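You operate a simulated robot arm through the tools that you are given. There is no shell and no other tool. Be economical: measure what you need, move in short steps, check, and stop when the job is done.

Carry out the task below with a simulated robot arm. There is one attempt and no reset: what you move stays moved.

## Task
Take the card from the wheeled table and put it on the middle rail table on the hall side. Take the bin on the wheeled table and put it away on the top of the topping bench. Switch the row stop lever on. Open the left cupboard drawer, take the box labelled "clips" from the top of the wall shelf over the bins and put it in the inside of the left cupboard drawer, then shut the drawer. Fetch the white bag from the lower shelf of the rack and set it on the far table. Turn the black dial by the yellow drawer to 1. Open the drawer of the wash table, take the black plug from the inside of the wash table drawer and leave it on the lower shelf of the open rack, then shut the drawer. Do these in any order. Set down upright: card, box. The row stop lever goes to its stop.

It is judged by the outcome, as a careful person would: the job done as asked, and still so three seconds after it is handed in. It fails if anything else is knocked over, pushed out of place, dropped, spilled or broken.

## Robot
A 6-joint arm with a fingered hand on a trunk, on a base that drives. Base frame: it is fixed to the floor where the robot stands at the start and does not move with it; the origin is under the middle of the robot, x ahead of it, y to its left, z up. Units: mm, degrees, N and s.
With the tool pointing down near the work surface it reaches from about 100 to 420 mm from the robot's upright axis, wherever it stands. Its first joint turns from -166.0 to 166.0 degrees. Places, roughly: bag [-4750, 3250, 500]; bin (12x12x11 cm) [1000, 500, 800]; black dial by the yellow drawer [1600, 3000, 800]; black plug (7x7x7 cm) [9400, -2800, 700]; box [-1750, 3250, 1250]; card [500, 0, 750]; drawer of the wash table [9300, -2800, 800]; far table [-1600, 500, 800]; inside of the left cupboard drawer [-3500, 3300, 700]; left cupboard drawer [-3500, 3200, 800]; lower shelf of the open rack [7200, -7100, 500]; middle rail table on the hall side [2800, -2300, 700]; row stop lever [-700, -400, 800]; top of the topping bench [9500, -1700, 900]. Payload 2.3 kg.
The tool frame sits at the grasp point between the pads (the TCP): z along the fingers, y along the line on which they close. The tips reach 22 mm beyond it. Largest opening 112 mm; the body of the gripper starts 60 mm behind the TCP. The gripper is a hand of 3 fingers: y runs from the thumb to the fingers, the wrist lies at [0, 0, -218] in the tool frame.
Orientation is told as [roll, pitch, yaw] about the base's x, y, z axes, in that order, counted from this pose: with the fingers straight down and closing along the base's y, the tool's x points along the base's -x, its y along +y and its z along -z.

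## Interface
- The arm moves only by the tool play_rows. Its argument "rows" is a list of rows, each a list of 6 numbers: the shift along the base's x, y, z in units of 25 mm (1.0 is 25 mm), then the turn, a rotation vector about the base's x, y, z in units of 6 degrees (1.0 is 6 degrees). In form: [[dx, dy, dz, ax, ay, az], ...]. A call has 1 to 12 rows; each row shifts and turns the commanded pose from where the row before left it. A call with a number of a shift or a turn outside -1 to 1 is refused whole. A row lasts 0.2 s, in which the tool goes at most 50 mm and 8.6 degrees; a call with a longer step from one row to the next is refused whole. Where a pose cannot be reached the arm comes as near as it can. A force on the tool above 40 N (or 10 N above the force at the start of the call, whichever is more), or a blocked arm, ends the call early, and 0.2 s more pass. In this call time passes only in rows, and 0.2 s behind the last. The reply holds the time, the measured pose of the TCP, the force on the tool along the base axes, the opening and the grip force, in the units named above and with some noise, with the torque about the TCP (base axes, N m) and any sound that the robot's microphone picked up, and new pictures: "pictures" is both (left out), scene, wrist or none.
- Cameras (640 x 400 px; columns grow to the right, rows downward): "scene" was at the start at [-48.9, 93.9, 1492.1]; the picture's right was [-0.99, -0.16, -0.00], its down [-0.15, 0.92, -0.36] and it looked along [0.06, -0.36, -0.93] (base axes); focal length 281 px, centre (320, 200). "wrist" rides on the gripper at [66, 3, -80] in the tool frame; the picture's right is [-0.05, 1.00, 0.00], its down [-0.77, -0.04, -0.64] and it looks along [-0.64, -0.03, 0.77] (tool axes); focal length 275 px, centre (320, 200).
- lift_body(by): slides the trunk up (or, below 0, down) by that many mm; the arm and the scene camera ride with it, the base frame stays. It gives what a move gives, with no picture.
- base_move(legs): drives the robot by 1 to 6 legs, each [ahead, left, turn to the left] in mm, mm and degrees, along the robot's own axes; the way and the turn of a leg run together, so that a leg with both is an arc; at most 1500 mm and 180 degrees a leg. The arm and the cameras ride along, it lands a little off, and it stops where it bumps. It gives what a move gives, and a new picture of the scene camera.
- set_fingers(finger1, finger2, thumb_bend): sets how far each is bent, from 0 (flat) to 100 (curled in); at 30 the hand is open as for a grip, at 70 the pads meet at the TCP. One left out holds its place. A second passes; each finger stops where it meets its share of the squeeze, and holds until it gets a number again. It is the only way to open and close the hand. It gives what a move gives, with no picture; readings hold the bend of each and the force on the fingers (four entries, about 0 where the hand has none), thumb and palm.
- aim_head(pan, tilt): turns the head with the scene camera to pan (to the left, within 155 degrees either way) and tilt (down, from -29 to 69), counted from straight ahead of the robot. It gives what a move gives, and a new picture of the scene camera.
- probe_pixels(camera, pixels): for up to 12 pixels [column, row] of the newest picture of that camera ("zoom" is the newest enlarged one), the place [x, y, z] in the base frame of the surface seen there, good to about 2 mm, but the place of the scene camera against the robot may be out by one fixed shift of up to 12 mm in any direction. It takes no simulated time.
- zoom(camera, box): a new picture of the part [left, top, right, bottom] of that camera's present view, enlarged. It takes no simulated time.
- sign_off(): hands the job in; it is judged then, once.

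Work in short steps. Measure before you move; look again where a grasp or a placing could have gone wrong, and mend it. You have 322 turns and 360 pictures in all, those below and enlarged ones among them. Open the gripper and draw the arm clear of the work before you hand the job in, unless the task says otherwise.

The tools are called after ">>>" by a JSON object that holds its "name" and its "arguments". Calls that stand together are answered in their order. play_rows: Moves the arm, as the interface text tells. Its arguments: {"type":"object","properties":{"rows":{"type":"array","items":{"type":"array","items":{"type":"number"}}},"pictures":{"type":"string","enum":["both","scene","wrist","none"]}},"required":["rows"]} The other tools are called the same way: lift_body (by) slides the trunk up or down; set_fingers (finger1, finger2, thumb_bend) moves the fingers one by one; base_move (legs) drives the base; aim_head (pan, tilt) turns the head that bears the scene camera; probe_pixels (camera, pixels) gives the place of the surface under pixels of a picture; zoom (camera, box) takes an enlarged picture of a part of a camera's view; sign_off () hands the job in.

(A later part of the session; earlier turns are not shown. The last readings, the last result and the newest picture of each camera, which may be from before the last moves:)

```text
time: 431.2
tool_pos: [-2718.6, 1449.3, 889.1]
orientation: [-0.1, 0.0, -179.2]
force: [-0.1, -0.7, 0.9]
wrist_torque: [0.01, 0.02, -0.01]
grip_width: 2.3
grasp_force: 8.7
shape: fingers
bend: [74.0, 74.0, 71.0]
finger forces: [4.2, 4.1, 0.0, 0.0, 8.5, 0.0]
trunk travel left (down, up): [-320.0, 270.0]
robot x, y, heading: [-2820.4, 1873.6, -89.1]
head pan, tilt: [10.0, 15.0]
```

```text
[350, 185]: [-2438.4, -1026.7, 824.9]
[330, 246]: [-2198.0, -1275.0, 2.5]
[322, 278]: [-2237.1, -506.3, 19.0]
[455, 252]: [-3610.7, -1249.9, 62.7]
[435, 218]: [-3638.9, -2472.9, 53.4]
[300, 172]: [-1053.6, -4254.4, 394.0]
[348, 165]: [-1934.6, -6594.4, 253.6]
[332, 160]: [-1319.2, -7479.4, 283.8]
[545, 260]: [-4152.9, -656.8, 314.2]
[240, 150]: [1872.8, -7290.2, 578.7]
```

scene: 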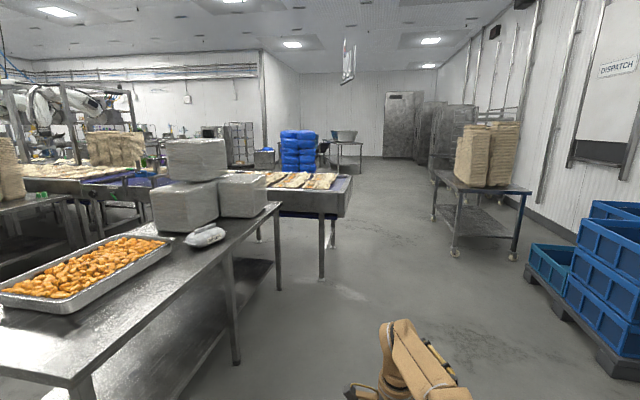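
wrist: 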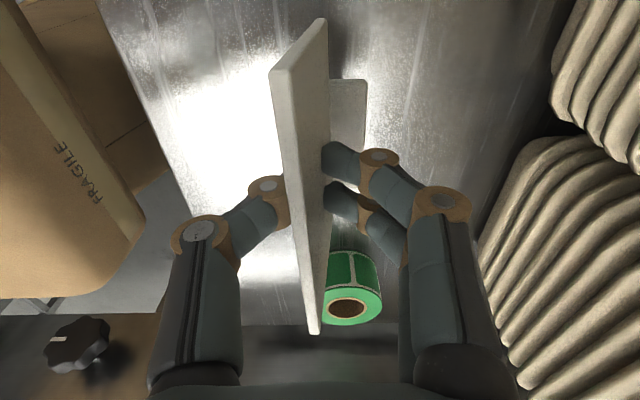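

I go south along x≈−3000 to y≈−3150, then turn east.

>>> {"name": "base_move", "arguments": {"legs": [[0, -180, -0.9], [1500, 0, 0], [1500, 0, 0], [1500, 0, 0], [550, 0, 0], [0, 0, 90]]}}

>>> {"name": "aim_head", "arguments": {"pan": 15, "tilt": 12}}

```text
time: 460.3
tool_pos: [-2522.2, -3041.5, 887.6]
orientation: [-0.1, -0.1, -88.4]
force: [0.8, -0.5, -0.3]
wrist_torque: [0.01, 0.02, 0.01]
grip_width: 1.7
grasp_force: 8.2
shape: fingers
bend: [74.0, 74.0, 71.0]
finger forces: [4.0, 4.1, 0.0, 0.0, 8.1, 0.0]
trunk travel left (down, up): [-320.0, 270.0]
robot x, y, heading: [-2947.4, -3149.0, 1.5]
head pan, tilt: [10.0, 15.0]
```

scene: 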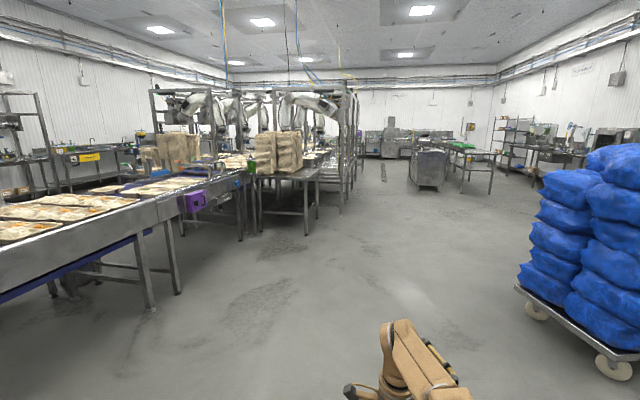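

```text
time: 461.0
tool_pos: [-2522.1, -3041.6, 888.1]
orientation: [-0.1, 0.1, -88.4]
force: [-0.6, 0.3, -0.4]
wrist_torque: [0.01, -0.03, -0.02]
grip_width: 2.2
grasp_force: 8.1
shape: fingers
bend: [74.0, 74.0, 71.0]
finger forces: [3.9, 4.0, 0.1, 0.0, 8.1, 0.0]
trunk travel left (down, up): [-320.0, 270.0]
robot x, y, heading: [-2950.0, -3147.3, 1.4]
head pan, tilt: [15.0, 12.0]
```

scene: 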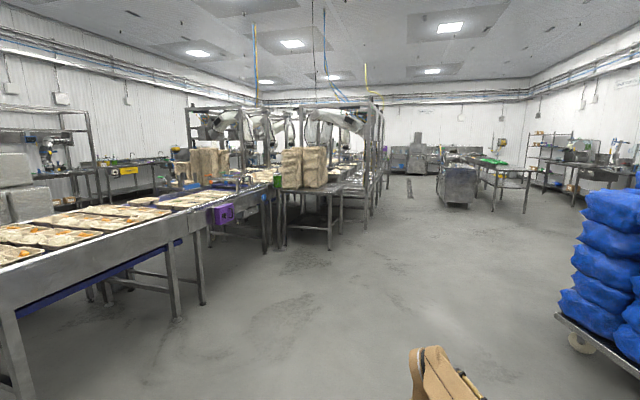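

The hall is free. I drive east along y≈−3000.

>>> {"name": "base_move", "arguments": {"legs": [[1450, 60, -1.4], [1450, 0, 0], [1450, 0, 0], [1100, 0, 0]]}}

>>> {"name": "aim_head", "arguments": {"pan": 60, "tilt": 25}}

```text
time: 487.0
tool_pos: [2936.8, -3221.4, 888.1]
orientation: [-0.1, 0.0, -93.4]
force: [0.5, 0.2, -1.0]
wrist_torque: [0.02, -0.01, -0.03]
grip_width: 2.0
grasp_force: 7.8
shape: fingers
bend: [74.0, 74.0, 71.0]
finger forces: [4.1, 4.1, 0.0, 0.0, 8.2, 0.0]
trunk travel left (down, up): [-320.0, 270.0]
robot x, y, heading: [2502.4, -3293.8, -3.3]
head pan, tilt: [15.0, 12.0]
```

scene: 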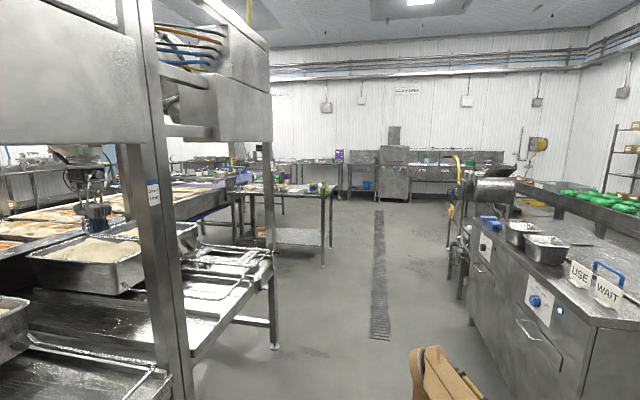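

```text
time: 488.2
tool_pos: [2937.7, -3221.5, 888.1]
orientation: [-0.2, 0.0, -93.5]
force: [0.0, 0.5, -0.4]
wrist_torque: [-0.01, -0.02, 0.01]
grip_width: 2.2
grasp_force: 8.6
shape: fingers
bend: [74.0, 74.0, 71.0]
finger forces: [4.1, 4.0, 0.1, 0.0, 8.2, 0.0]
trunk travel left (down, up): [-320.0, 270.0]
robot x, y, heading: [2505.0, -3289.0, -3.4]
head pan, tilt: [60.0, 25.0]
```

scene: 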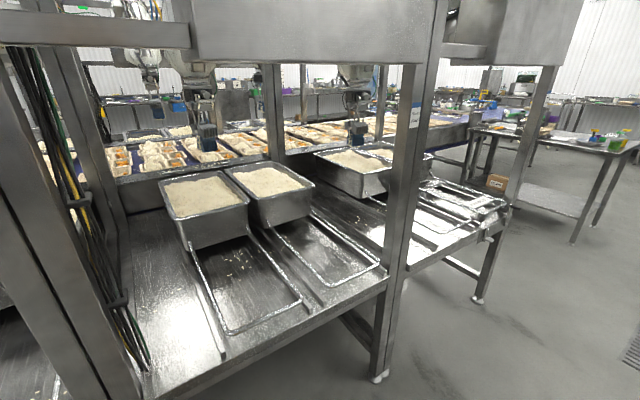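

A rail table is in view. I probe its surface and find a free flat spot.

>>> {"name": "probe_pixels", "arguments": {"camera": "scene", "pixels": [[150, 370], [385, 285], [120, 225], [190, 320], [160, 270], [240, 290], [350, 250], [280, 290], [200, 240], [405, 270], [500, 210], [497, 185]]}}

>>> {"name": "zoom", "arguments": {"camera": "scene", "box": [110, 150, 430, 390]}}

```text
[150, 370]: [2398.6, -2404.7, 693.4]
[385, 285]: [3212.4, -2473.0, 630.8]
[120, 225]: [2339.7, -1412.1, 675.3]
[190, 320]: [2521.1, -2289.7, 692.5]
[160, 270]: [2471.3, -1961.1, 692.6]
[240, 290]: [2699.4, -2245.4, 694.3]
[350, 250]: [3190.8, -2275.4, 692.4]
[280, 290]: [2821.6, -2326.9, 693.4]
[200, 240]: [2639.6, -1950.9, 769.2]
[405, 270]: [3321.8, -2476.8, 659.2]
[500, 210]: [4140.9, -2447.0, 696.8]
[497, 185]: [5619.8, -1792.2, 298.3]
```

```text
1.67 times, centred on (270, 270) of scene
```

zoom: 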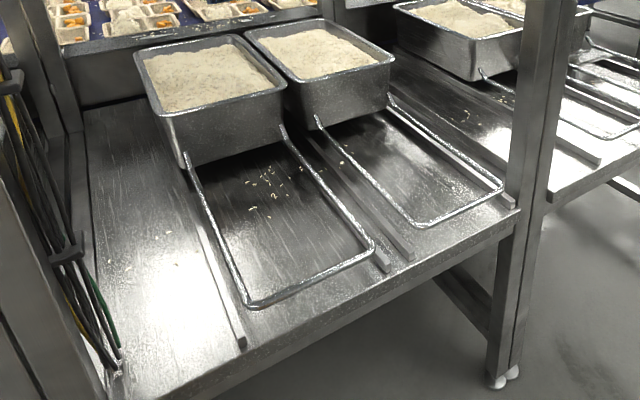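

Flat free spot near (2480,−2330), z≈698 true, left of the rails. I turn to face the table and approach.

>>> {"name": "base_move", "arguments": {"legs": [[0, 0, 93.4], [330, -72, 0]]}}

>>> {"name": "aim_head", "arguments": {"pan": 5, "tilt": 45}}

```text
time: 494.3
tool_pos: [2476.2, -2531.9, 887.6]
orientation: [0.0, 0.0, 0.6]
force: [-0.4, 0.6, -0.7]
wrist_torque: [0.0, -0.01, -0.04]
grip_width: 2.1
grasp_force: 7.6
shape: fingers
bend: [74.0, 74.0, 71.0]
finger forces: [3.8, 3.8, 0.0, 0.0, 7.7, 0.0]
trunk travel left (down, up): [-320.0, 270.0]
robot x, y, heading: [2574.2, -2961.3, 90.2]
head pan, tilt: [60.0, 25.0]
```

scene: 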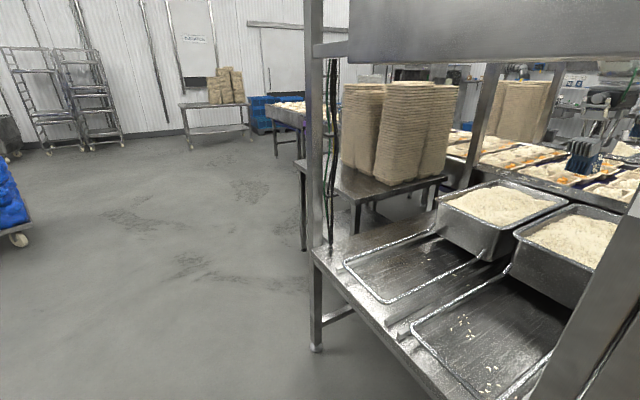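

```text
time: 495.6
tool_pos: [2473.8, -2533.7, 888.1]
orientation: [-0.1, 0.1, 0.5]
force: [-0.9, -0.1, 0.1]
wrist_torque: [0.0, 0.0, -0.02]
grip_width: 1.8
grasp_force: 8.3
shape: fingers
bend: [74.0, 74.0, 71.0]
finger forces: [3.7, 3.7, 0.1, 0.0, 7.7, 0.1]
trunk travel left (down, up): [-320.0, 270.0]
robot x, y, heading: [2572.4, -2957.2, 90.2]
head pan, tilt: [5.0, 45.0]
```

scene: 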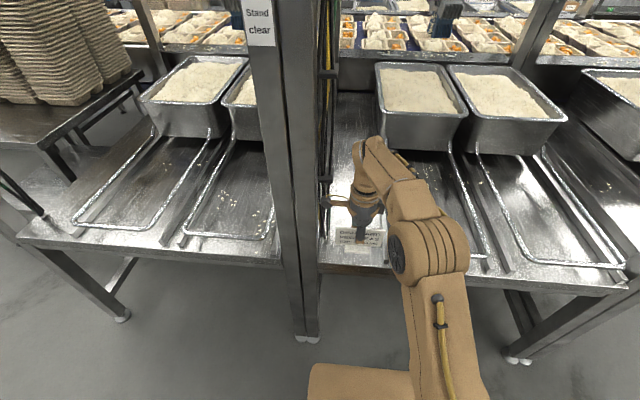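

I check the post and rail positions around the spot.

>>> {"name": "probe_pixels", "arguments": {"camera": "scene", "pixels": [[312, 200], [318, 250], [330, 215], [335, 140], [322, 110], [342, 200], [430, 210], [340, 262], [445, 225], [400, 240]]}}

```text
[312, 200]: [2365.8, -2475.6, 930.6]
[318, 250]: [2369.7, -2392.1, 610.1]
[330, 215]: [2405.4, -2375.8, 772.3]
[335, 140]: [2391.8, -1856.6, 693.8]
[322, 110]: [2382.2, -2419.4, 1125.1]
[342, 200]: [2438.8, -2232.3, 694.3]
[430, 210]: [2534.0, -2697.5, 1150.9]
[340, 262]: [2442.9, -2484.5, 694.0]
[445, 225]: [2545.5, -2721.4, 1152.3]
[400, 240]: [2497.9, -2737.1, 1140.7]
```

I move 180 mm ahead and 28 mm right, then lower.

>>> {"name": "base_move", "arguments": {"legs": [[180, -28, 0]]}}

>>> {"name": "play_rows", "arguments": {"rows": [[0, 0, -0.9, 0, 0, 0], [0, 0, -0.9, 0, 0, 0], [0, 0, -0.8, 0, 0, 0]], "pictures": "wrist"}}

```text
time: 497.1
tool_pos: [2499.8, -2351.3, 886.9]
orientation: [-0.1, 0.0, 0.7]
force: [0.8, 0.7, 0.4]
wrist_torque: [0.0, 0.02, -0.01]
grip_width: 1.9
grasp_force: 7.8
shape: fingers
bend: [74.0, 74.0, 71.0]
finger forces: [3.8, 3.9, 0.0, 0.0, 7.7, 0.0]
trunk travel left (down, up): [-320.0, 270.0]
robot x, y, heading: [2597.6, -2779.2, 90.6]
head pan, tilt: [5.0, 45.0]
```

scene: 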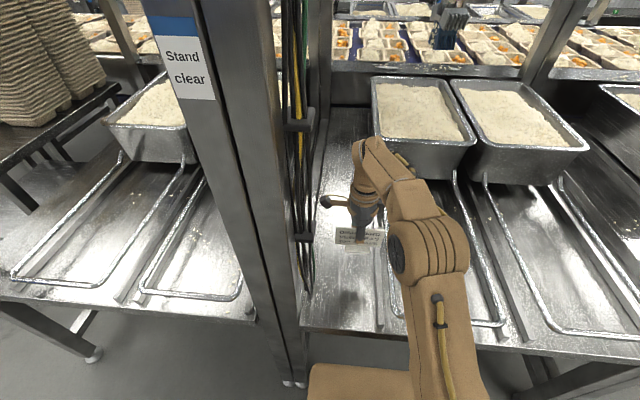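

```text
time: 497.9
tool_pos: [2501.7, -2353.7, 823.4]
orientation: [-0.1, 0.0, 0.5]
force: [-0.1, 0.3, -0.4]
wrist_torque: [-0.03, 0.01, 0.0]
grip_width: 1.8
grasp_force: 7.8
shape: fingers
bend: [74.0, 74.0, 71.0]
finger forces: [3.9, 3.9, 0.0, 0.0, 7.8, 0.0]
trunk travel left (down, up): [-320.0, 270.0]
robot x, y, heading: [2597.4, -2781.3, 90.4]
head pan, tilt: [5.0, 45.0]
```

wrist: 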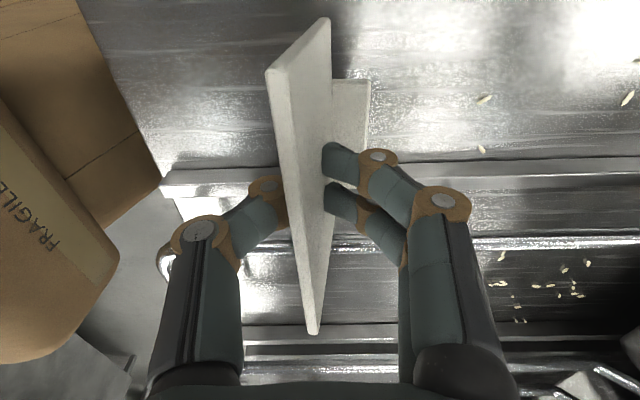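

I probe the guide bar relative to the card.

>>> {"name": "probe_pixels", "arguments": {"camera": "wrist", "pixels": [[550, 165], [550, 180], [550, 120], [450, 100], [350, 90], [365, 150], [550, 240], [310, 30], [312, 325]]}}

```text
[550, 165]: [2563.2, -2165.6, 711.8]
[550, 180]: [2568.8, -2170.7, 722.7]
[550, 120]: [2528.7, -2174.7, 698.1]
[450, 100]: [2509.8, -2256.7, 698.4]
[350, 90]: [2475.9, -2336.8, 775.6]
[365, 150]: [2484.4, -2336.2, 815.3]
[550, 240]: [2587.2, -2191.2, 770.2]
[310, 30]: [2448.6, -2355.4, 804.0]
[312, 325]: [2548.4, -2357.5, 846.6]
```

The bar is at x≥2560; card right edge ~2552. I shift 6 mm left and lower to contact (expected TCP z≈760).

>>> {"name": "play_rows", "arguments": {"rows": [[-0.25, 0, -0.8, 0, 0, 0], [0, 0, -0.8, 0, 0, 0], [0, 0, -0.6, 0, 0, 0], [0, 0, -0.16, 0, 0, 0]], "pictures": "none"}}

>>> {"name": "play_rows", "arguments": {"rows": [[0, 0, -0.08, 0, 0, 0], [0, 0, -0.04, 0, 0, 0]], "pictures": "wrist"}}

```text
time: 498.9
tool_pos: [2494.3, -2351.1, 763.8]
orientation: [-0.2, 0.1, 0.7]
force: [-0.1, -0.4, 0.1]
wrist_torque: [0.0, 0.0, -0.01]
grip_width: 1.9
grasp_force: 7.8
shape: fingers
bend: [74.0, 74.0, 71.0]
finger forces: [3.9, 3.9, 0.1, 0.0, 8.0, 0.1]
trunk travel left (down, up): [-320.0, 270.0]
robot x, y, heading: [2598.4, -2778.4, 90.5]
head pan, tilt: [5.0, 45.0]
```

```text
time: 499.5
tool_pos: [2493.2, -2352.1, 760.9]
orientation: [0.0, 0.0, 0.7]
force: [0.1, -0.1, -0.2]
wrist_torque: [0.02, 0.01, 0.04]
grip_width: 1.8
grasp_force: 8.1
shape: fingers
bend: [74.0, 74.0, 71.0]
finger forces: [3.9, 3.8, 0.1, 0.0, 7.9, 0.0]
trunk travel left (down, up): [-320.0, 270.0]
robot x, y, heading: [2597.7, -2780.1, 90.6]
head pan, tilt: [5.0, 45.0]
```

wrist: 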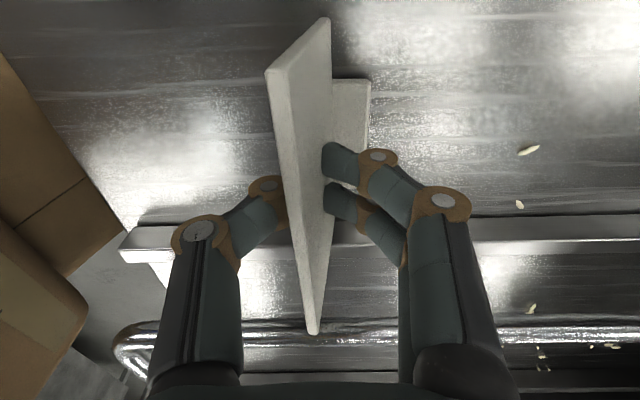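

>>> {"name": "play_rows", "arguments": {"rows": [[0, 0, -0.06, 0, 0, 0], [0, 0, -0.06, 0, 0, 0]], "pictures": "none"}}

>>> {"name": "play_rows", "arguments": {"rows": [[0, 0, -0.06, 0, 0, 0]], "pictures": "none"}}

```text
time: 500.1
tool_pos: [2493.4, -2352.6, 758.9]
orientation: [0.0, 0.0, 0.6]
force: [-0.3, 1.9, 4.4]
wrist_torque: [0.02, -0.03, 0.0]
grip_width: 1.8
grasp_force: 9.6
shape: fingers
bend: [74.0, 74.0, 71.0]
finger forces: [5.2, 5.2, 0.0, 0.0, 8.3, 0.0]
trunk travel left (down, up): [-320.0, 270.0]
robot x, y, heading: [2601.9, -2778.9, 90.6]
head pan, tilt: [5.0, 45.0]
```

```text
time: 500.5
tool_pos: [2494.9, -2353.1, 755.7]
orientation: [0.1, 0.1, 0.7]
force: [-1.1, 3.9, 10.5]
wrist_torque: [0.05, 0.03, -0.01]
grip_width: 1.2
grasp_force: 12.0
shape: fingers
bend: [75.0, 75.0, 72.0]
finger forces: [7.0, 6.9, 0.0, 0.0, 9.0, 0.0]
trunk travel left (down, up): [-320.0, 270.0]
robot x, y, heading: [2598.6, -2777.3, 90.7]
head pan, tilt: [5.0, 45.0]
```

Contact made. I relieve 1 mm, open the hand and rise.

>>> {"name": "play_rows", "arguments": {"rows": [[0, 0, 0.08, 0, 0, 0]], "pictures": "none"}}

>>> {"name": "set_fingers", "arguments": {"finger1": 55, "finger2": 55, "thumb_bend": 55}}

>>> {"name": "play_rows", "arguments": {"rows": [[0, 0, 0.5, 0, 0, 0], [0, 0, 0.9, 0, 0, 0], [0, 0, 0.9, 0, 0, 0], [0, 0, 0.9, 0, 0, 0], [0, 0, 0.9, 0, 0, 0]]}}

```text
time: 500.9
tool_pos: [2494.2, -2352.3, 758.5]
orientation: [-0.1, 0.1, 0.7]
force: [-1.1, 1.6, 4.8]
wrist_torque: [0.01, 0.04, 0.02]
grip_width: 1.6
grasp_force: 10.5
shape: fingers
bend: [75.0, 75.0, 72.0]
finger forces: [5.7, 5.7, 0.0, 0.0, 9.1, 0.1]
trunk travel left (down, up): [-320.0, 270.0]
robot x, y, heading: [2601.6, -2781.9, 90.4]
head pan, tilt: [5.0, 45.0]
```

```text
time: 501.9
tool_pos: [2494.2, -2352.2, 757.3]
orientation: [-0.1, -0.1, 0.8]
force: [-0.4, 0.3, -0.7]
wrist_torque: [-0.01, 0.05, -0.01]
grip_width: 40.1
grasp_force: 0.1
shape: fingers
bend: [55.0, 55.0, 55.0]
finger forces: [0.1, 0.1, 0.0, 0.1, 0.1, 0.1]
trunk travel left (down, up): [-320.0, 270.0]
robot x, y, heading: [2599.6, -2778.6, 90.4]
head pan, tilt: [5.0, 45.0]
```

```text
time: 503.1
tool_pos: [2494.8, -2352.0, 862.2]
orientation: [-0.1, 0.0, 0.6]
force: [-0.7, 0.2, -0.6]
wrist_torque: [0.0, 0.0, -0.01]
grip_width: 40.3
grasp_force: 0.1
shape: fingers
bend: [55.0, 55.0, 55.0]
finger forces: [0.1, 0.0, 0.0, 0.0, 0.0, 0.0]
trunk travel left (down, up): [-320.0, 270.0]
robot x, y, heading: [2594.5, -2779.4, 90.5]
head pan, tilt: [5.0, 45.0]
```

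scene: 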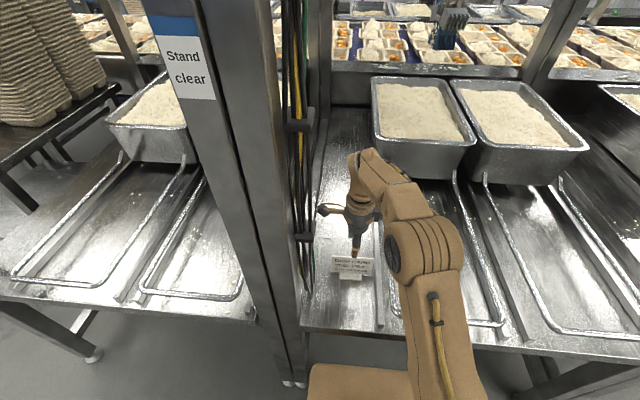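
wrist: 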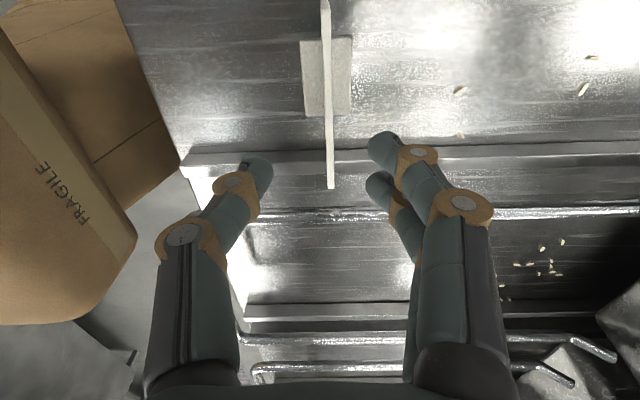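

The card stands upright. Being on the hall side, I continue east to the wash table: back out, turn east, drive along y≈−3150.

>>> {"name": "base_move", "arguments": {"legs": [[-370, 0, 0], [0, 0, -90.5], [1450, 0, 0]]}}

>>> {"name": "aim_head", "arguments": {"pan": 0, "tilt": 12}}

```text
time: 516.0
tool_pos: [4468.3, -3016.4, 860.8]
orientation: [-0.1, 0.0, -89.1]
force: [-0.1, 0.3, -0.2]
wrist_torque: [0.02, 0.0, 0.0]
grip_width: 40.6
grasp_force: 0.1
shape: fingers
bend: [55.0, 55.0, 55.0]
finger forces: [0.0, 0.0, 0.1, 0.1, 0.1, 0.0]
trunk travel left (down, up): [-320.0, 270.0]
robot x, y, heading: [4037.6, -3123.8, 0.6]
head pan, tilt: [5.0, 45.0]
```

scene: 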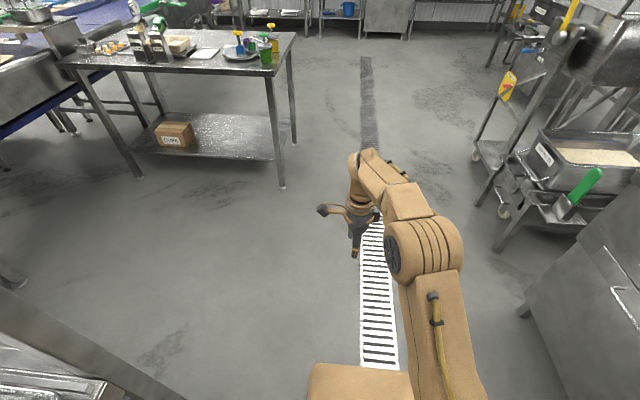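

```text
time: 517.0
tool_pos: [4466.4, -3017.5, 862.8]
orientation: [-0.1, -0.1, -89.2]
force: [0.2, 0.3, -0.1]
wrist_torque: [0.0, -0.03, 0.0]
grip_width: 40.3
grasp_force: 0.0
shape: fingers
bend: [55.0, 55.0, 55.0]
finger forces: [0.1, 0.0, 0.0, 0.1, 0.0, 0.1]
trunk travel left (down, up): [-320.0, 270.0]
robot x, y, heading: [4036.3, -3125.9, 0.4]
head pan, tilt: [0.0, 12.0]
```

scene: 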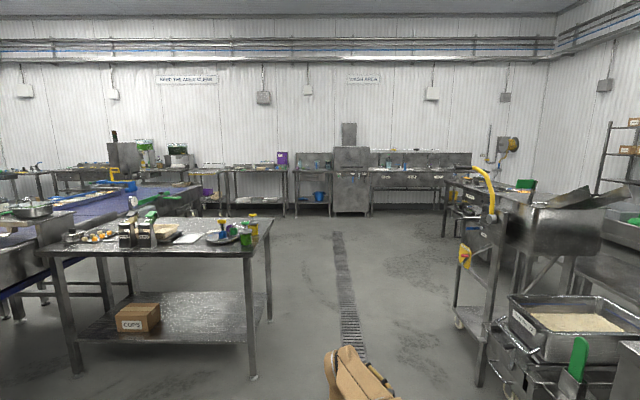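

Clear aisle. I continue east to about x=8200.

>>> {"name": "base_move", "arguments": {"legs": [[1450, 40, -0.4], [1450, 0, 0], [1250, 0, 0]]}}

>>> {"name": "zoom", "arguments": {"camera": "scene", "box": [120, 100, 520, 350]}}

```text
time: 537.0
tool_pos: [8634.6, -2941.2, 862.2]
orientation: [-0.1, 0.0, -90.3]
force: [-0.2, 1.7, 0.0]
wrist_torque: [-0.03, -0.01, 0.01]
grip_width: 40.4
grasp_force: 0.1
shape: fingers
bend: [55.0, 55.0, 55.0]
finger forces: [0.1, 0.0, 0.1, 0.0, 0.0, 0.0]
trunk travel left (down, up): [-320.0, 270.0]
robot x, y, heading: [8203.4, -3041.1, -0.6]
head pan, tilt: [0.0, 12.0]
```

scene: 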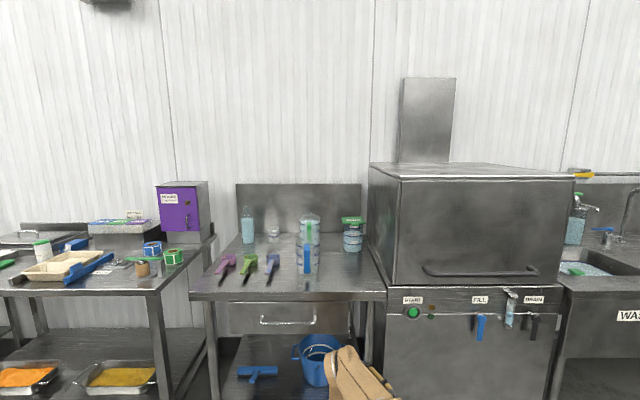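

```text
1.60 times, centred on (320, 225) of scene
```

zoom: 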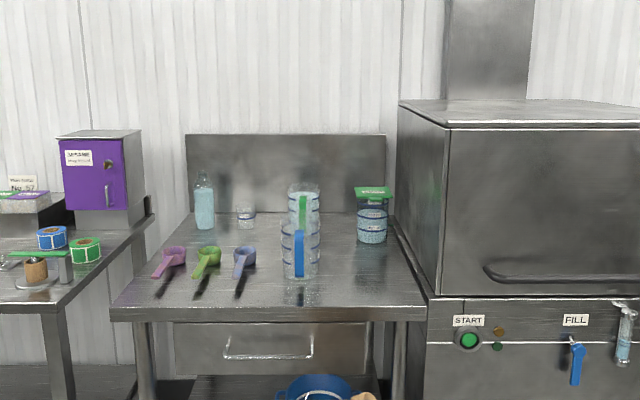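

The wash table with its drawer (handle at (288,321)) is ahead; topping bench on its left. I probe.

>>> {"name": "probe_pixels", "arguments": {"camera": "scene", "pixels": [[262, 321], [288, 323], [315, 321], [288, 310], [235, 320], [345, 320], [290, 293], [290, 285], [160, 290], [100, 280], [210, 300], [380, 300]]}}

```text
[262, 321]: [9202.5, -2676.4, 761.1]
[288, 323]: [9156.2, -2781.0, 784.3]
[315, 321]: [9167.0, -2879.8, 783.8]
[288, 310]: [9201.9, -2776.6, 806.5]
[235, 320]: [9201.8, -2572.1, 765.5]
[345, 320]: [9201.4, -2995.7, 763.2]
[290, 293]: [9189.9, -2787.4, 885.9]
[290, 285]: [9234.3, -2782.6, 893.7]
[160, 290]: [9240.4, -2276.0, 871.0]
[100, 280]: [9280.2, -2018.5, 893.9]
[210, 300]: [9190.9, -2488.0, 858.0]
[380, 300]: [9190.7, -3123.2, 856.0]
```

I pitch the tool up to horizontal (tool-x left, closing vertical).

>>> {"name": "play_rows", "arguments": {"rows": [[0.1, -0.2, 0, 0, -1, 0], [0.1, -0.2, 0, 0, -1, 0], [0.1, -0.2, 0, 0, -1, 0], [0.1, -0.2, 0, 0, -1, 0], [0.1, -0.2, 0, 0, -1, 0], [0.1, -0.2, 0, 0, -1, 0], [0.1, -0.2, 0, 0, -1, 0], [0.1, -0.2, 0, 0, -1, 0], [0.1, -0.2, 0, 0, -1, 0], [0.1, -0.2, 0, 0, -1, 0], [0.1, -0.2, 0, 0, -1, 0], [0.1, -0.2, 0, 0, -1, 0]], "pictures": "none"}}

>>> {"name": "play_rows", "arguments": {"rows": [[0.1, 0, 0, 0, -1, 0], [0.1, 0, 0, 0, -1, 0], [0.1, 0, 0, 0, -1, 0]], "pictures": "none"}}

```text
time: 539.6
tool_pos: [8665.1, -2966.4, 884.6]
orientation: [65.6, -0.8, -92.5]
force: [0.1, 0.3, 0.1]
wrist_torque: [0.02, 0.03, 0.0]
grip_width: 40.5
grasp_force: 0.1
shape: fingers
bend: [55.0, 55.0, 55.0]
finger forces: [0.0, 0.0, 0.1, 0.0, 0.0, 0.0]
out of reach, approached as far as the arm can: row 7, 8, 11, 12
trunk travel left (down, up): [-320.0, 270.0]
robot x, y, heading: [8206.4, -3037.3, -0.4]
head pan, tilt: [0.0, 12.0]
```

```text
time: 540.4
tool_pos: [8667.8, -2908.8, 916.0]
orientation: [83.8, 0.0, -92.8]
force: [0.4, -0.2, -0.5]
wrist_torque: [0.02, 0.03, 0.02]
grip_width: 40.3
grasp_force: 0.0
shape: fingers
bend: [55.0, 55.0, 55.0]
finger forces: [0.0, 0.0, 0.0, 0.1, 0.0, 0.1]
out of reach, approached as far as the arm can: row 1, 2, 3
trunk travel left (down, up): [-320.0, 270.0]
robot x, y, heading: [8202.7, -3041.7, -0.7]
head pan, tilt: [0.0, 12.0]
```

Good enough (84°). I open moderately, lower the trunk 127 mm and drive to the handle.

>>> {"name": "set_fingers", "arguments": {"finger1": 40, "finger2": 40, "thumb_bend": 40}}

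>>> {"name": "lift_body", "arguments": {"by": -127}}

>>> {"name": "base_move", "arguments": {"legs": [[390, 127, 0.5]]}}

>>> {"name": "play_rows", "arguments": {"rows": [[0, 0, 0, 0, 0, 0]], "pictures": "wrist"}}

```text
time: 541.4
tool_pos: [8666.6, -2908.9, 915.4]
orientation: [83.6, 0.0, -92.5]
force: [0.6, 0.0, 0.1]
wrist_torque: [0.01, 0.04, 0.03]
grip_width: 83.0
grasp_force: 0.1
shape: fingers
bend: [40.0, 40.0, 40.0]
finger forces: [0.1, 0.0, 0.1, 0.0, 0.0, 0.1]
trunk travel left (down, up): [-320.0, 270.0]
robot x, y, heading: [8204.7, -3039.8, -0.2]
head pan, tilt: [0.0, 12.0]
```

```text
time: 542.9
tool_pos: [8667.0, -2909.5, 789.2]
orientation: [83.6, 0.0, -92.7]
force: [-0.2, -0.6, 0.2]
wrist_torque: [-0.02, -0.02, 0.0]
grip_width: 83.4
grasp_force: 0.0
shape: fingers
bend: [40.0, 40.0, 40.0]
finger forces: [0.1, 0.1, 0.0, 0.0, 0.0, 0.0]
trunk travel left (down, up): [-193.0, 397.0]
robot x, y, heading: [8204.8, -3037.4, -0.6]
head pan, tilt: [0.0, 12.0]
```

```text
time: 545.5
tool_pos: [9055.4, -2784.0, 789.3]
orientation: [83.6, 0.0, -92.3]
force: [0.3, 1.2, -0.3]
wrist_torque: [0.02, -0.01, -0.02]
grip_width: 83.2
grasp_force: 0.0
shape: fingers
bend: [40.0, 40.0, 40.0]
finger forces: [0.0, 0.0, 0.0, 0.1, 0.0, 0.0]
trunk travel left (down, up): [-193.0, 397.0]
robot x, y, heading: [8592.8, -2918.5, -0.3]
head pan, tilt: [0.0, 12.0]
```

scene: 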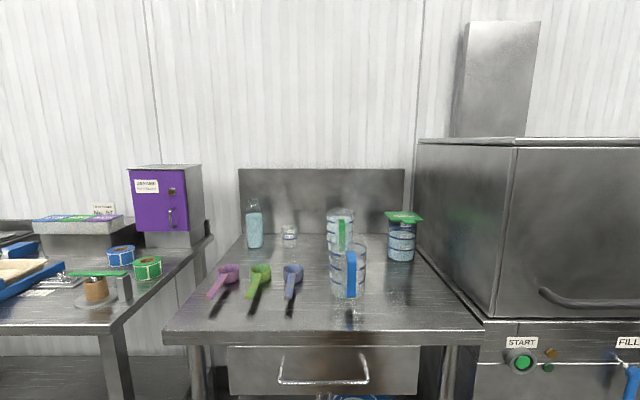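

```text
time: 545.9
tool_pos: [9054.7, -2784.8, 789.1]
orientation: [83.6, 0.0, -92.4]
force: [0.0, -0.2, -0.5]
wrist_torque: [-0.02, 0.04, -0.01]
grip_width: 83.4
grasp_force: 0.2
shape: fingers
bend: [40.0, 40.0, 40.0]
finger forces: [0.1, 0.1, 0.0, 0.0, 0.1, 0.1]
trunk travel left (down, up): [-193.0, 397.0]
robot x, y, heading: [8592.1, -2917.0, 0.0]
head pan, tilt: [0.0, 12.0]
```

wrist: 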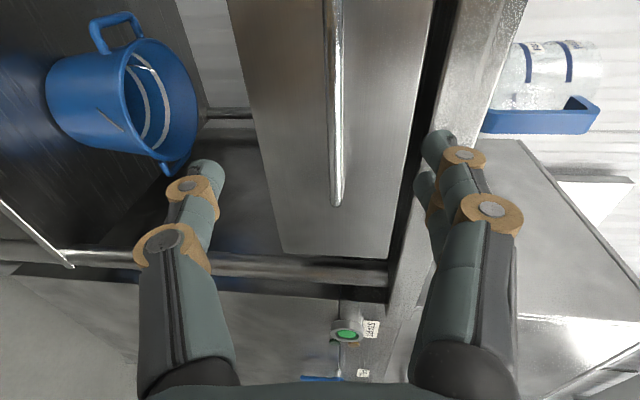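

>>> {"name": "probe_pixels", "arguments": {"camera": "wrist", "pixels": [[335, 190], [335, 120], [334, 30], [400, 150], [430, 120], [290, 150]]}}

```text
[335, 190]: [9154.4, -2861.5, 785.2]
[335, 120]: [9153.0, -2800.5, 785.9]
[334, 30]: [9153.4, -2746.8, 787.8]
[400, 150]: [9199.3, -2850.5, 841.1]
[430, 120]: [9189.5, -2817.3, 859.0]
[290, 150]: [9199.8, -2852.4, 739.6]
```

Bar at x≈9155, z≈786. I drive 100 mm ahead and close around it.

>>> {"name": "base_move", "arguments": {"legs": [[101, 0, 0]]}}

>>> {"name": "set_fingers", "arguments": {"finger1": 80, "finger2": 80, "thumb_bend": 80}}

>>> {"name": "play_rows", "arguments": {"rows": [[0, 0, 0, 0, 0, 0]], "pictures": "wrist"}}

```text
time: 547.0
tool_pos: [9156.9, -2785.9, 789.0]
orientation: [83.6, 0.1, -92.4]
force: [0.2, 0.5, -0.2]
wrist_torque: [-0.02, 0.01, 0.03]
grip_width: 83.2
grasp_force: 0.1
shape: fingers
bend: [40.0, 40.0, 40.0]
finger forces: [0.1, 0.1, 0.0, 0.0, 0.1, 0.1]
trunk travel left (down, up): [-193.0, 397.0]
robot x, y, heading: [8693.2, -2914.5, -0.2]
head pan, tilt: [0.0, 12.0]
```

scene: 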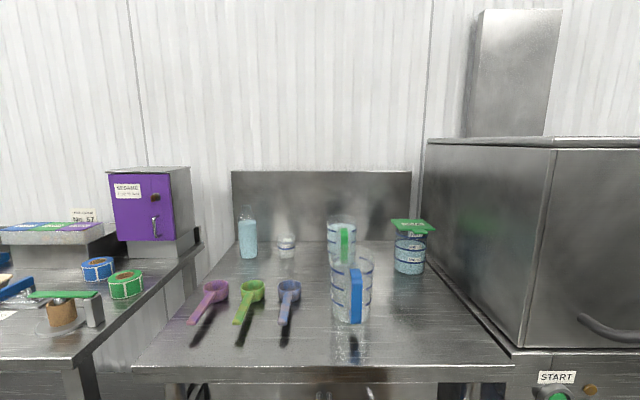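

```text
time: 548.0
tool_pos: [9158.1, -2784.9, 789.2]
orientation: [83.6, 0.0, -92.4]
force: [-0.4, 1.2, -0.6]
wrist_torque: [-0.02, 0.0, 0.02]
grip_width: 0.0
grasp_force: 0.1
shape: fingers
bend: [78.0, 78.0, 75.0]
finger forces: [0.0, 0.0, 0.0, 0.0, 0.0, 0.0]
trunk travel left (down, up): [-193.0, 397.0]
robot x, y, heading: [8691.0, -2917.6, -0.1]
head pan, tilt: [0.0, 12.0]
```

```text
time: 548.4
tool_pos: [9156.8, -2784.5, 788.7]
orientation: [83.6, 0.0, -92.4]
force: [-0.3, 0.4, 0.3]
wrist_torque: [0.03, -0.02, -0.01]
grip_width: 0.0
grasp_force: 0.1
shape: fingers
bend: [78.0, 78.0, 75.0]
finger forces: [0.0, 0.1, 0.0, 0.1, 0.0, 0.0]
trunk travel left (down, up): [-193.0, 397.0]
robot x, y, heading: [8691.8, -2919.5, -0.2]
head pan, tilt: [0.0, 12.0]
```

wrist: 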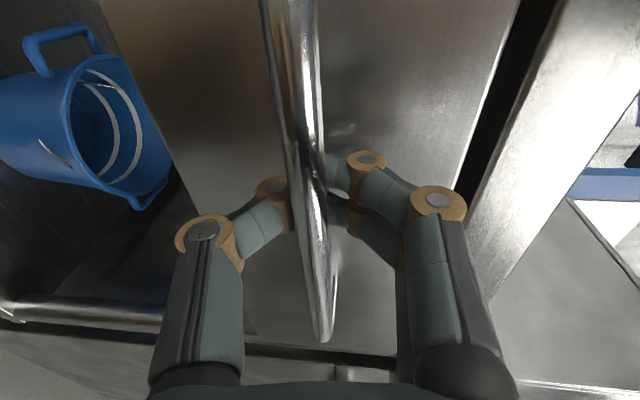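

Hooked behind the bar as before. I pull the drawer by backing 290 mm.

>>> {"name": "base_move", "arguments": {"legs": [[-290, 0, 0]]}}

>>> {"name": "aim_head", "arguments": {"pan": 0, "tilt": 42}}

```text
time: 550.4
tool_pos: [8868.1, -2784.3, 789.7]
orientation: [83.6, 0.0, -92.3]
force: [0.1, 0.3, -1.0]
wrist_torque: [-0.01, -0.01, 0.01]
grip_width: 0.0
grasp_force: 0.3
shape: fingers
bend: [78.0, 78.0, 75.0]
finger forces: [0.1, 0.0, 0.0, 0.0, 0.8, 0.0]
trunk travel left (down, up): [-193.0, 397.0]
robot x, y, heading: [8405.6, -2916.9, 0.0]
head pan, tilt: [0.0, 12.0]
```

scene: 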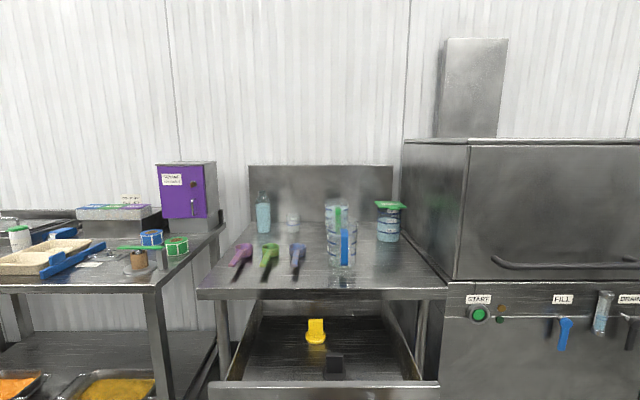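

```text
time: 551.4
tool_pos: [8867.5, -2784.6, 788.2]
orientation: [83.7, -0.1, -92.3]
force: [0.7, 0.1, -1.5]
wrist_torque: [-0.02, -0.05, -0.01]
grip_width: 0.0
grasp_force: 0.4
shape: fingers
bend: [78.0, 78.0, 75.0]
finger forces: [0.0, 0.1, 0.1, 0.0, 0.8, 0.0]
trunk travel left (down, up): [-193.0, 397.0]
robot x, y, heading: [8402.0, -2913.4, -0.4]
head pan, tilt: [0.0, 42.0]
```

scene: 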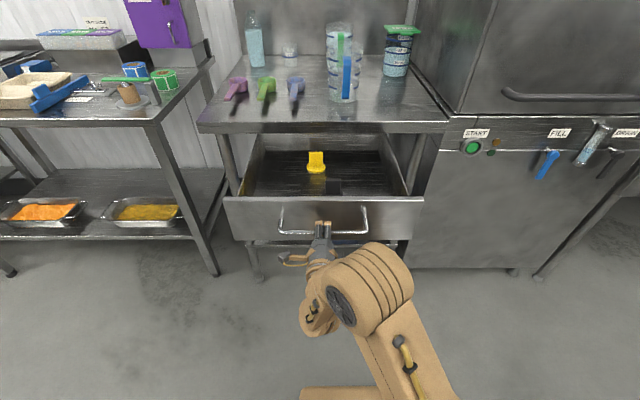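

The drawer is open; black plug at (333,185), a yellow one behind. I zoom and probe.

>>> {"name": "zoom", "arguments": {"camera": "scene", "box": [230, 130, 430, 240]}}

>>> {"name": "probe_pixels", "arguments": {"camera": "scene", "pixels": [[334, 180], [334, 187], [328, 193], [341, 193], [316, 158], [316, 168], [280, 185], [320, 199], [235, 195], [415, 195], [380, 170], [270, 140]]}}

```text
3.20 times, centred on (330, 185) of scene
```

zoom: 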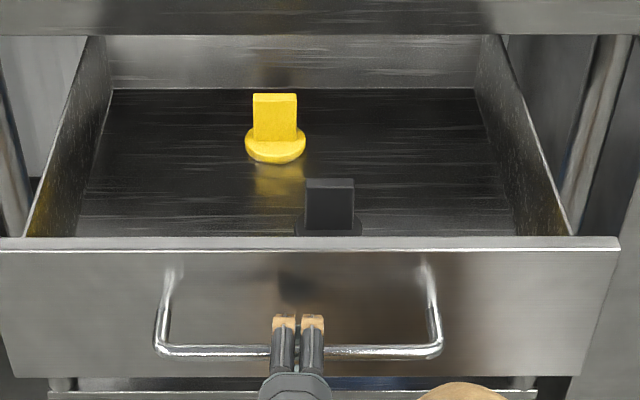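

```text
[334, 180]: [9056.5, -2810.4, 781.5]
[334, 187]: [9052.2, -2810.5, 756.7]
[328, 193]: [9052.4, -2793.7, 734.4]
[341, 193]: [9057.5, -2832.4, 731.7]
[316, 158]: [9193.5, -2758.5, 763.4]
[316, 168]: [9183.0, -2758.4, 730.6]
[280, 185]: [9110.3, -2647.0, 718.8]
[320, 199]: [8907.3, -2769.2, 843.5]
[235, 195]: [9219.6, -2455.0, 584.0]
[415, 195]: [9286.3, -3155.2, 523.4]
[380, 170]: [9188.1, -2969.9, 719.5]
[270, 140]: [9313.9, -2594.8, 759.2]
```

Plug stem at ≈(9062,−2818), top ≈785. I release the handle, back off, raise the trunk and point the tool down again.

>>> {"name": "set_fingers", "arguments": {"finger1": 38, "finger2": 38, "thumb_bend": 38}}

>>> {"name": "base_move", "arguments": {"legs": [[-140, 0, 0.3]]}}

>>> {"name": "lift_body", "arguments": {"by": 150}}

>>> {"name": "play_rows", "arguments": {"rows": [[-0.1, 0, 0.1, 0, 1, 0.03], [-0.1, 0, 0.1, 0, 1, 0.03], [-0.1, 0, 0.1, 0, 1, 0.03], [-0.1, 0, 0.1, 0, 1, 0.03], [-0.1, 0, 0.1, 0, 1, 0.03], [-0.1, 0, 0.1, 0, 1, 0.03], [-0.1, 0, 0.1, 0, 1, 0.03], [-0.1, 0, 0.1, 0, 1, 0.03], [-0.1, 0, 0.1, 0, 1, 0.03], [-0.1, 0, 0.1, 0, 1, 0.03], [-0.1, 0, 0.1, 0, 1, 0.03], [-0.1, 0, 0.1, 0, 1, 0.03]], "pictures": "none"}}

>>> {"name": "play_rows", "arguments": {"rows": [[0, 0, 0, 0, 1, 0], [0, 0, 0, 0, 0.95, 0]], "pictures": "none"}}

```text
time: 552.4
tool_pos: [8867.7, -2783.4, 789.2]
orientation: [83.6, 0.0, -92.3]
force: [0.0, -0.7, 1.1]
wrist_torque: [-0.01, -0.02, 0.0]
grip_width: 88.6
grasp_force: 0.1
shape: fingers
bend: [38.0, 38.0, 38.0]
finger forces: [0.0, 0.0, 0.0, 0.1, 0.0, 0.0]
trunk travel left (down, up): [-193.0, 397.0]
robot x, y, heading: [8403.0, -2916.0, -0.2]
head pan, tilt: [0.0, 42.0]
```

```text
time: 553.7
tool_pos: [8727.5, -2780.4, 789.4]
orientation: [83.5, 0.1, -91.9]
force: [-0.9, -0.2, 0.7]
wrist_torque: [0.02, 0.03, 0.01]
grip_width: 88.8
grasp_force: 0.0
shape: fingers
bend: [38.0, 38.0, 38.0]
finger forces: [0.0, 0.0, 0.0, 0.1, 0.0, 0.0]
trunk travel left (down, up): [-193.0, 397.0]
robot x, y, heading: [8268.8, -2919.1, 0.2]
head pan, tilt: [0.0, 42.0]
```

scene: 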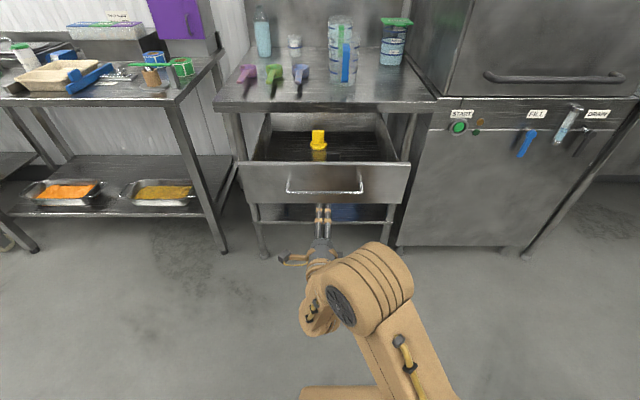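

```text
time: 555.4
tool_pos: [8727.9, -2780.2, 938.2]
orientation: [83.6, 0.0, -92.0]
force: [-0.4, -0.6, 0.6]
wrist_torque: [0.01, 0.03, 0.0]
grip_width: 88.8
grasp_force: 0.0
shape: fingers
bend: [38.0, 38.0, 38.0]
finger forces: [0.0, 0.1, 0.1, 0.0, 0.0, 0.0]
trunk travel left (down, up): [-343.0, 247.0]
robot x, y, heading: [8265.6, -2914.4, 0.0]
head pan, tilt: [0.0, 42.0]
```

```text
time: 558.0
tool_pos: [8698.6, -2781.2, 970.0]
orientation: [11.5, -0.7, -89.0]
force: [-0.3, -0.6, 0.0]
wrist_torque: [-0.02, 0.0, -0.02]
grip_width: 89.2
grasp_force: 0.1
shape: fingers
bend: [38.0, 38.0, 38.0]
finger forces: [0.0, 0.0, 0.0, 0.0, 0.0, 0.0]
trunk travel left (down, up): [-343.0, 247.0]
robot x, y, heading: [8267.5, -2918.4, 0.1]
head pan, tilt: [0.0, 42.0]
```

```text
time: 558.6
tool_pos: [8699.2, -2781.9, 968.9]
orientation: [-0.3, -0.5, -88.9]
force: [-0.2, 0.3, 0.3]
wrist_torque: [0.02, -0.03, 0.0]
grip_width: 89.4
grasp_force: 0.0
shape: fingers
bend: [38.0, 38.0, 38.0]
finger forces: [0.0, 0.0, 0.0, 0.0, 0.0, 0.0]
trunk travel left (down, up): [-343.0, 247.0]
robot x, y, heading: [8266.1, -2916.1, 0.2]
head pan, tilt: [0.0, 42.0]
```

Tool is down again. I drive 358 mm ahead and 36 right over the plug.

>>> {"name": "base_move", "arguments": {"legs": [[358, -36, -0.2]]}}

>>> {"name": "play_rows", "arguments": {"rows": [[0, 0, -0.8, 0, 0, 0], [0, 0, -0.8, 0, 0, 0]], "pictures": "wrist"}}

```text
time: 560.9
tool_pos: [9054.5, -2816.4, 969.6]
orientation: [-0.1, -0.4, -89.1]
force: [-0.2, -0.1, 0.2]
wrist_torque: [-0.03, 0.01, 0.01]
grip_width: 89.1
grasp_force: 0.0
shape: fingers
bend: [38.0, 38.0, 38.0]
finger forces: [0.0, 0.1, 0.1, 0.0, 0.0, 0.0]
trunk travel left (down, up): [-343.0, 247.0]
robot x, y, heading: [8622.5, -2951.4, -0.1]
head pan, tilt: [0.0, 42.0]
```

scene: 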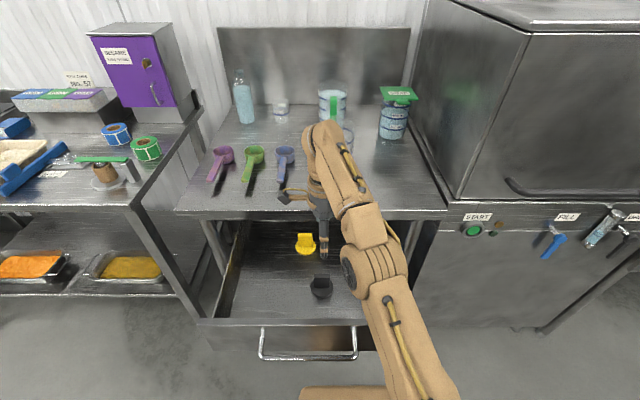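

```text
time: 561.5
tool_pos: [9055.1, -2817.6, 928.3]
orientation: [0.0, -0.4, -89.1]
force: [0.2, -0.3, -1.2]
wrist_torque: [0.01, 0.03, 0.0]
grip_width: 89.0
grasp_force: 0.1
shape: fingers
bend: [38.0, 38.0, 38.0]
finger forces: [0.1, 0.1, 0.0, 0.0, 0.0, 0.0]
trunk travel left (down, up): [-343.0, 247.0]
robot x, y, heading: [8620.0, -2954.2, -0.1]
head pan, tilt: [0.0, 42.0]
```

wrist: 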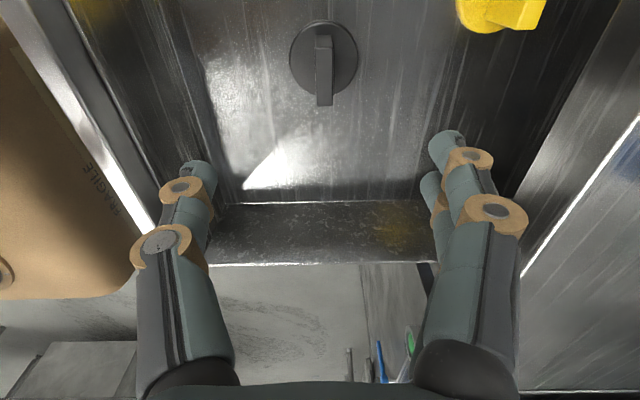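

The plug stem is at (323,70), thin fore-aft. I probe it.

>>> {"name": "probe_pixels", "arguments": {"camera": "wrist", "pixels": [[324, 42], [324, 80], [324, 100], [316, 70], [332, 70], [345, 60], [300, 60], [323, 84], [400, 150]]}}

```text
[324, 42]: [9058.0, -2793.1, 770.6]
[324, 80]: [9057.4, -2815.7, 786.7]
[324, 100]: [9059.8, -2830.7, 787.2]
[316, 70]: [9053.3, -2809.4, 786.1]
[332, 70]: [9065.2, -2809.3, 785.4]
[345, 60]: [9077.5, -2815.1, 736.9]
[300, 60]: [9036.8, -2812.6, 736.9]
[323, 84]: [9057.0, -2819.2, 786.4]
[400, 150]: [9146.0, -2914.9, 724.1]
```

Stem centre ≈(9059,−2814), top 786, disc top 737. I descend to z≈765.

>>> {"name": "play_rows", "arguments": {"rows": [[0.16, 0.12, -0.9, 0, 0, 0], [0, 0, -0.9, 0, 0, 0], [0, 0, -0.9, 0, 0, 0], [0, 0, -0.9, 0, 0, 0], [0, 0, -0.9, 0, 0, 0], [0, 0, -0.9, 0, 0, 0], [0, 0, -0.9, 0, 0, 0], [0, 0, -0.2, 0, 0, 0]], "pictures": "wrist"}}

```text
time: 563.3
tool_pos: [9057.3, -2814.3, 766.2]
orientation: [0.0, -0.4, -89.2]
force: [-0.1, -0.7, 0.2]
wrist_torque: [0.02, 0.01, -0.01]
grip_width: 88.9
grasp_force: 0.1
shape: fingers
bend: [38.0, 38.0, 38.0]
finger forces: [0.1, 0.0, 0.1, 0.0, 0.0, 0.0]
trunk travel left (down, up): [-343.0, 247.0]
robot x, y, heading: [8622.0, -2948.5, -0.2]
head pan, tilt: [0.0, 42.0]
```

wrist: 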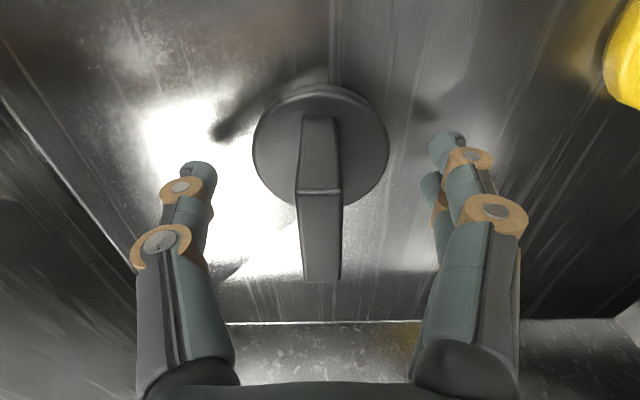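

The stem is between the pads. I close and lift.

>>> {"name": "set_fingers", "arguments": {"finger1": 80, "finger2": 80, "thumb_bend": 80}}

>>> {"name": "play_rows", "arguments": {"rows": [[0, 0, 0.5, 0, 0, 0], [0, 0, 0.9, 0, 0, 0], [0, 0, 0.9, 0, 0, 0], [0, 0, 0.9, 0, 0, 0], [0, 0, 0.9, 0, 0, 0], [0, 0, 0.9, 0, 0, 0], [0, 0, 0.9, 0, 0, 0], [0, 0, 0.9, 0, 0, 0], [0, 0, 0.9, 0, 0, 0]], "pictures": "wrist"}}

```text
time: 564.3
tool_pos: [9058.4, -2814.1, 767.6]
orientation: [-0.1, -0.5, -89.2]
force: [-1.1, 0.2, 0.5]
wrist_torque: [-0.01, 0.07, 0.03]
grip_width: 9.4
grasp_force: 18.9
shape: fingers
bend: [75.0, 75.0, 69.0]
finger forces: [9.2, 8.9, 0.0, 0.0, 18.9, 0.1]
trunk travel left (down, up): [-343.0, 247.0]
robot x, y, heading: [8622.2, -2948.6, -0.1]
head pan, tilt: [0.0, 42.0]
```

```text
time: 566.3
tool_pos: [9058.4, -2814.9, 958.8]
orientation: [-0.1, -0.3, -89.1]
force: [0.0, 0.1, -1.9]
wrist_torque: [0.0, -0.02, 0.01]
grip_width: 9.3
grasp_force: 18.2
shape: fingers
bend: [76.0, 76.0, 68.0]
finger forces: [9.2, 9.1, 0.0, 0.0, 18.8, 0.0]
trunk travel left (down, up): [-343.0, 247.0]
robot x, y, heading: [8621.1, -2950.1, -0.0]
head pan, tilt: [0.0, 42.0]
```

wrist: 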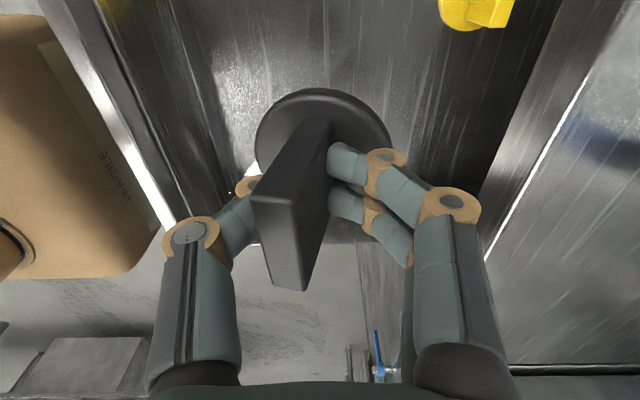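

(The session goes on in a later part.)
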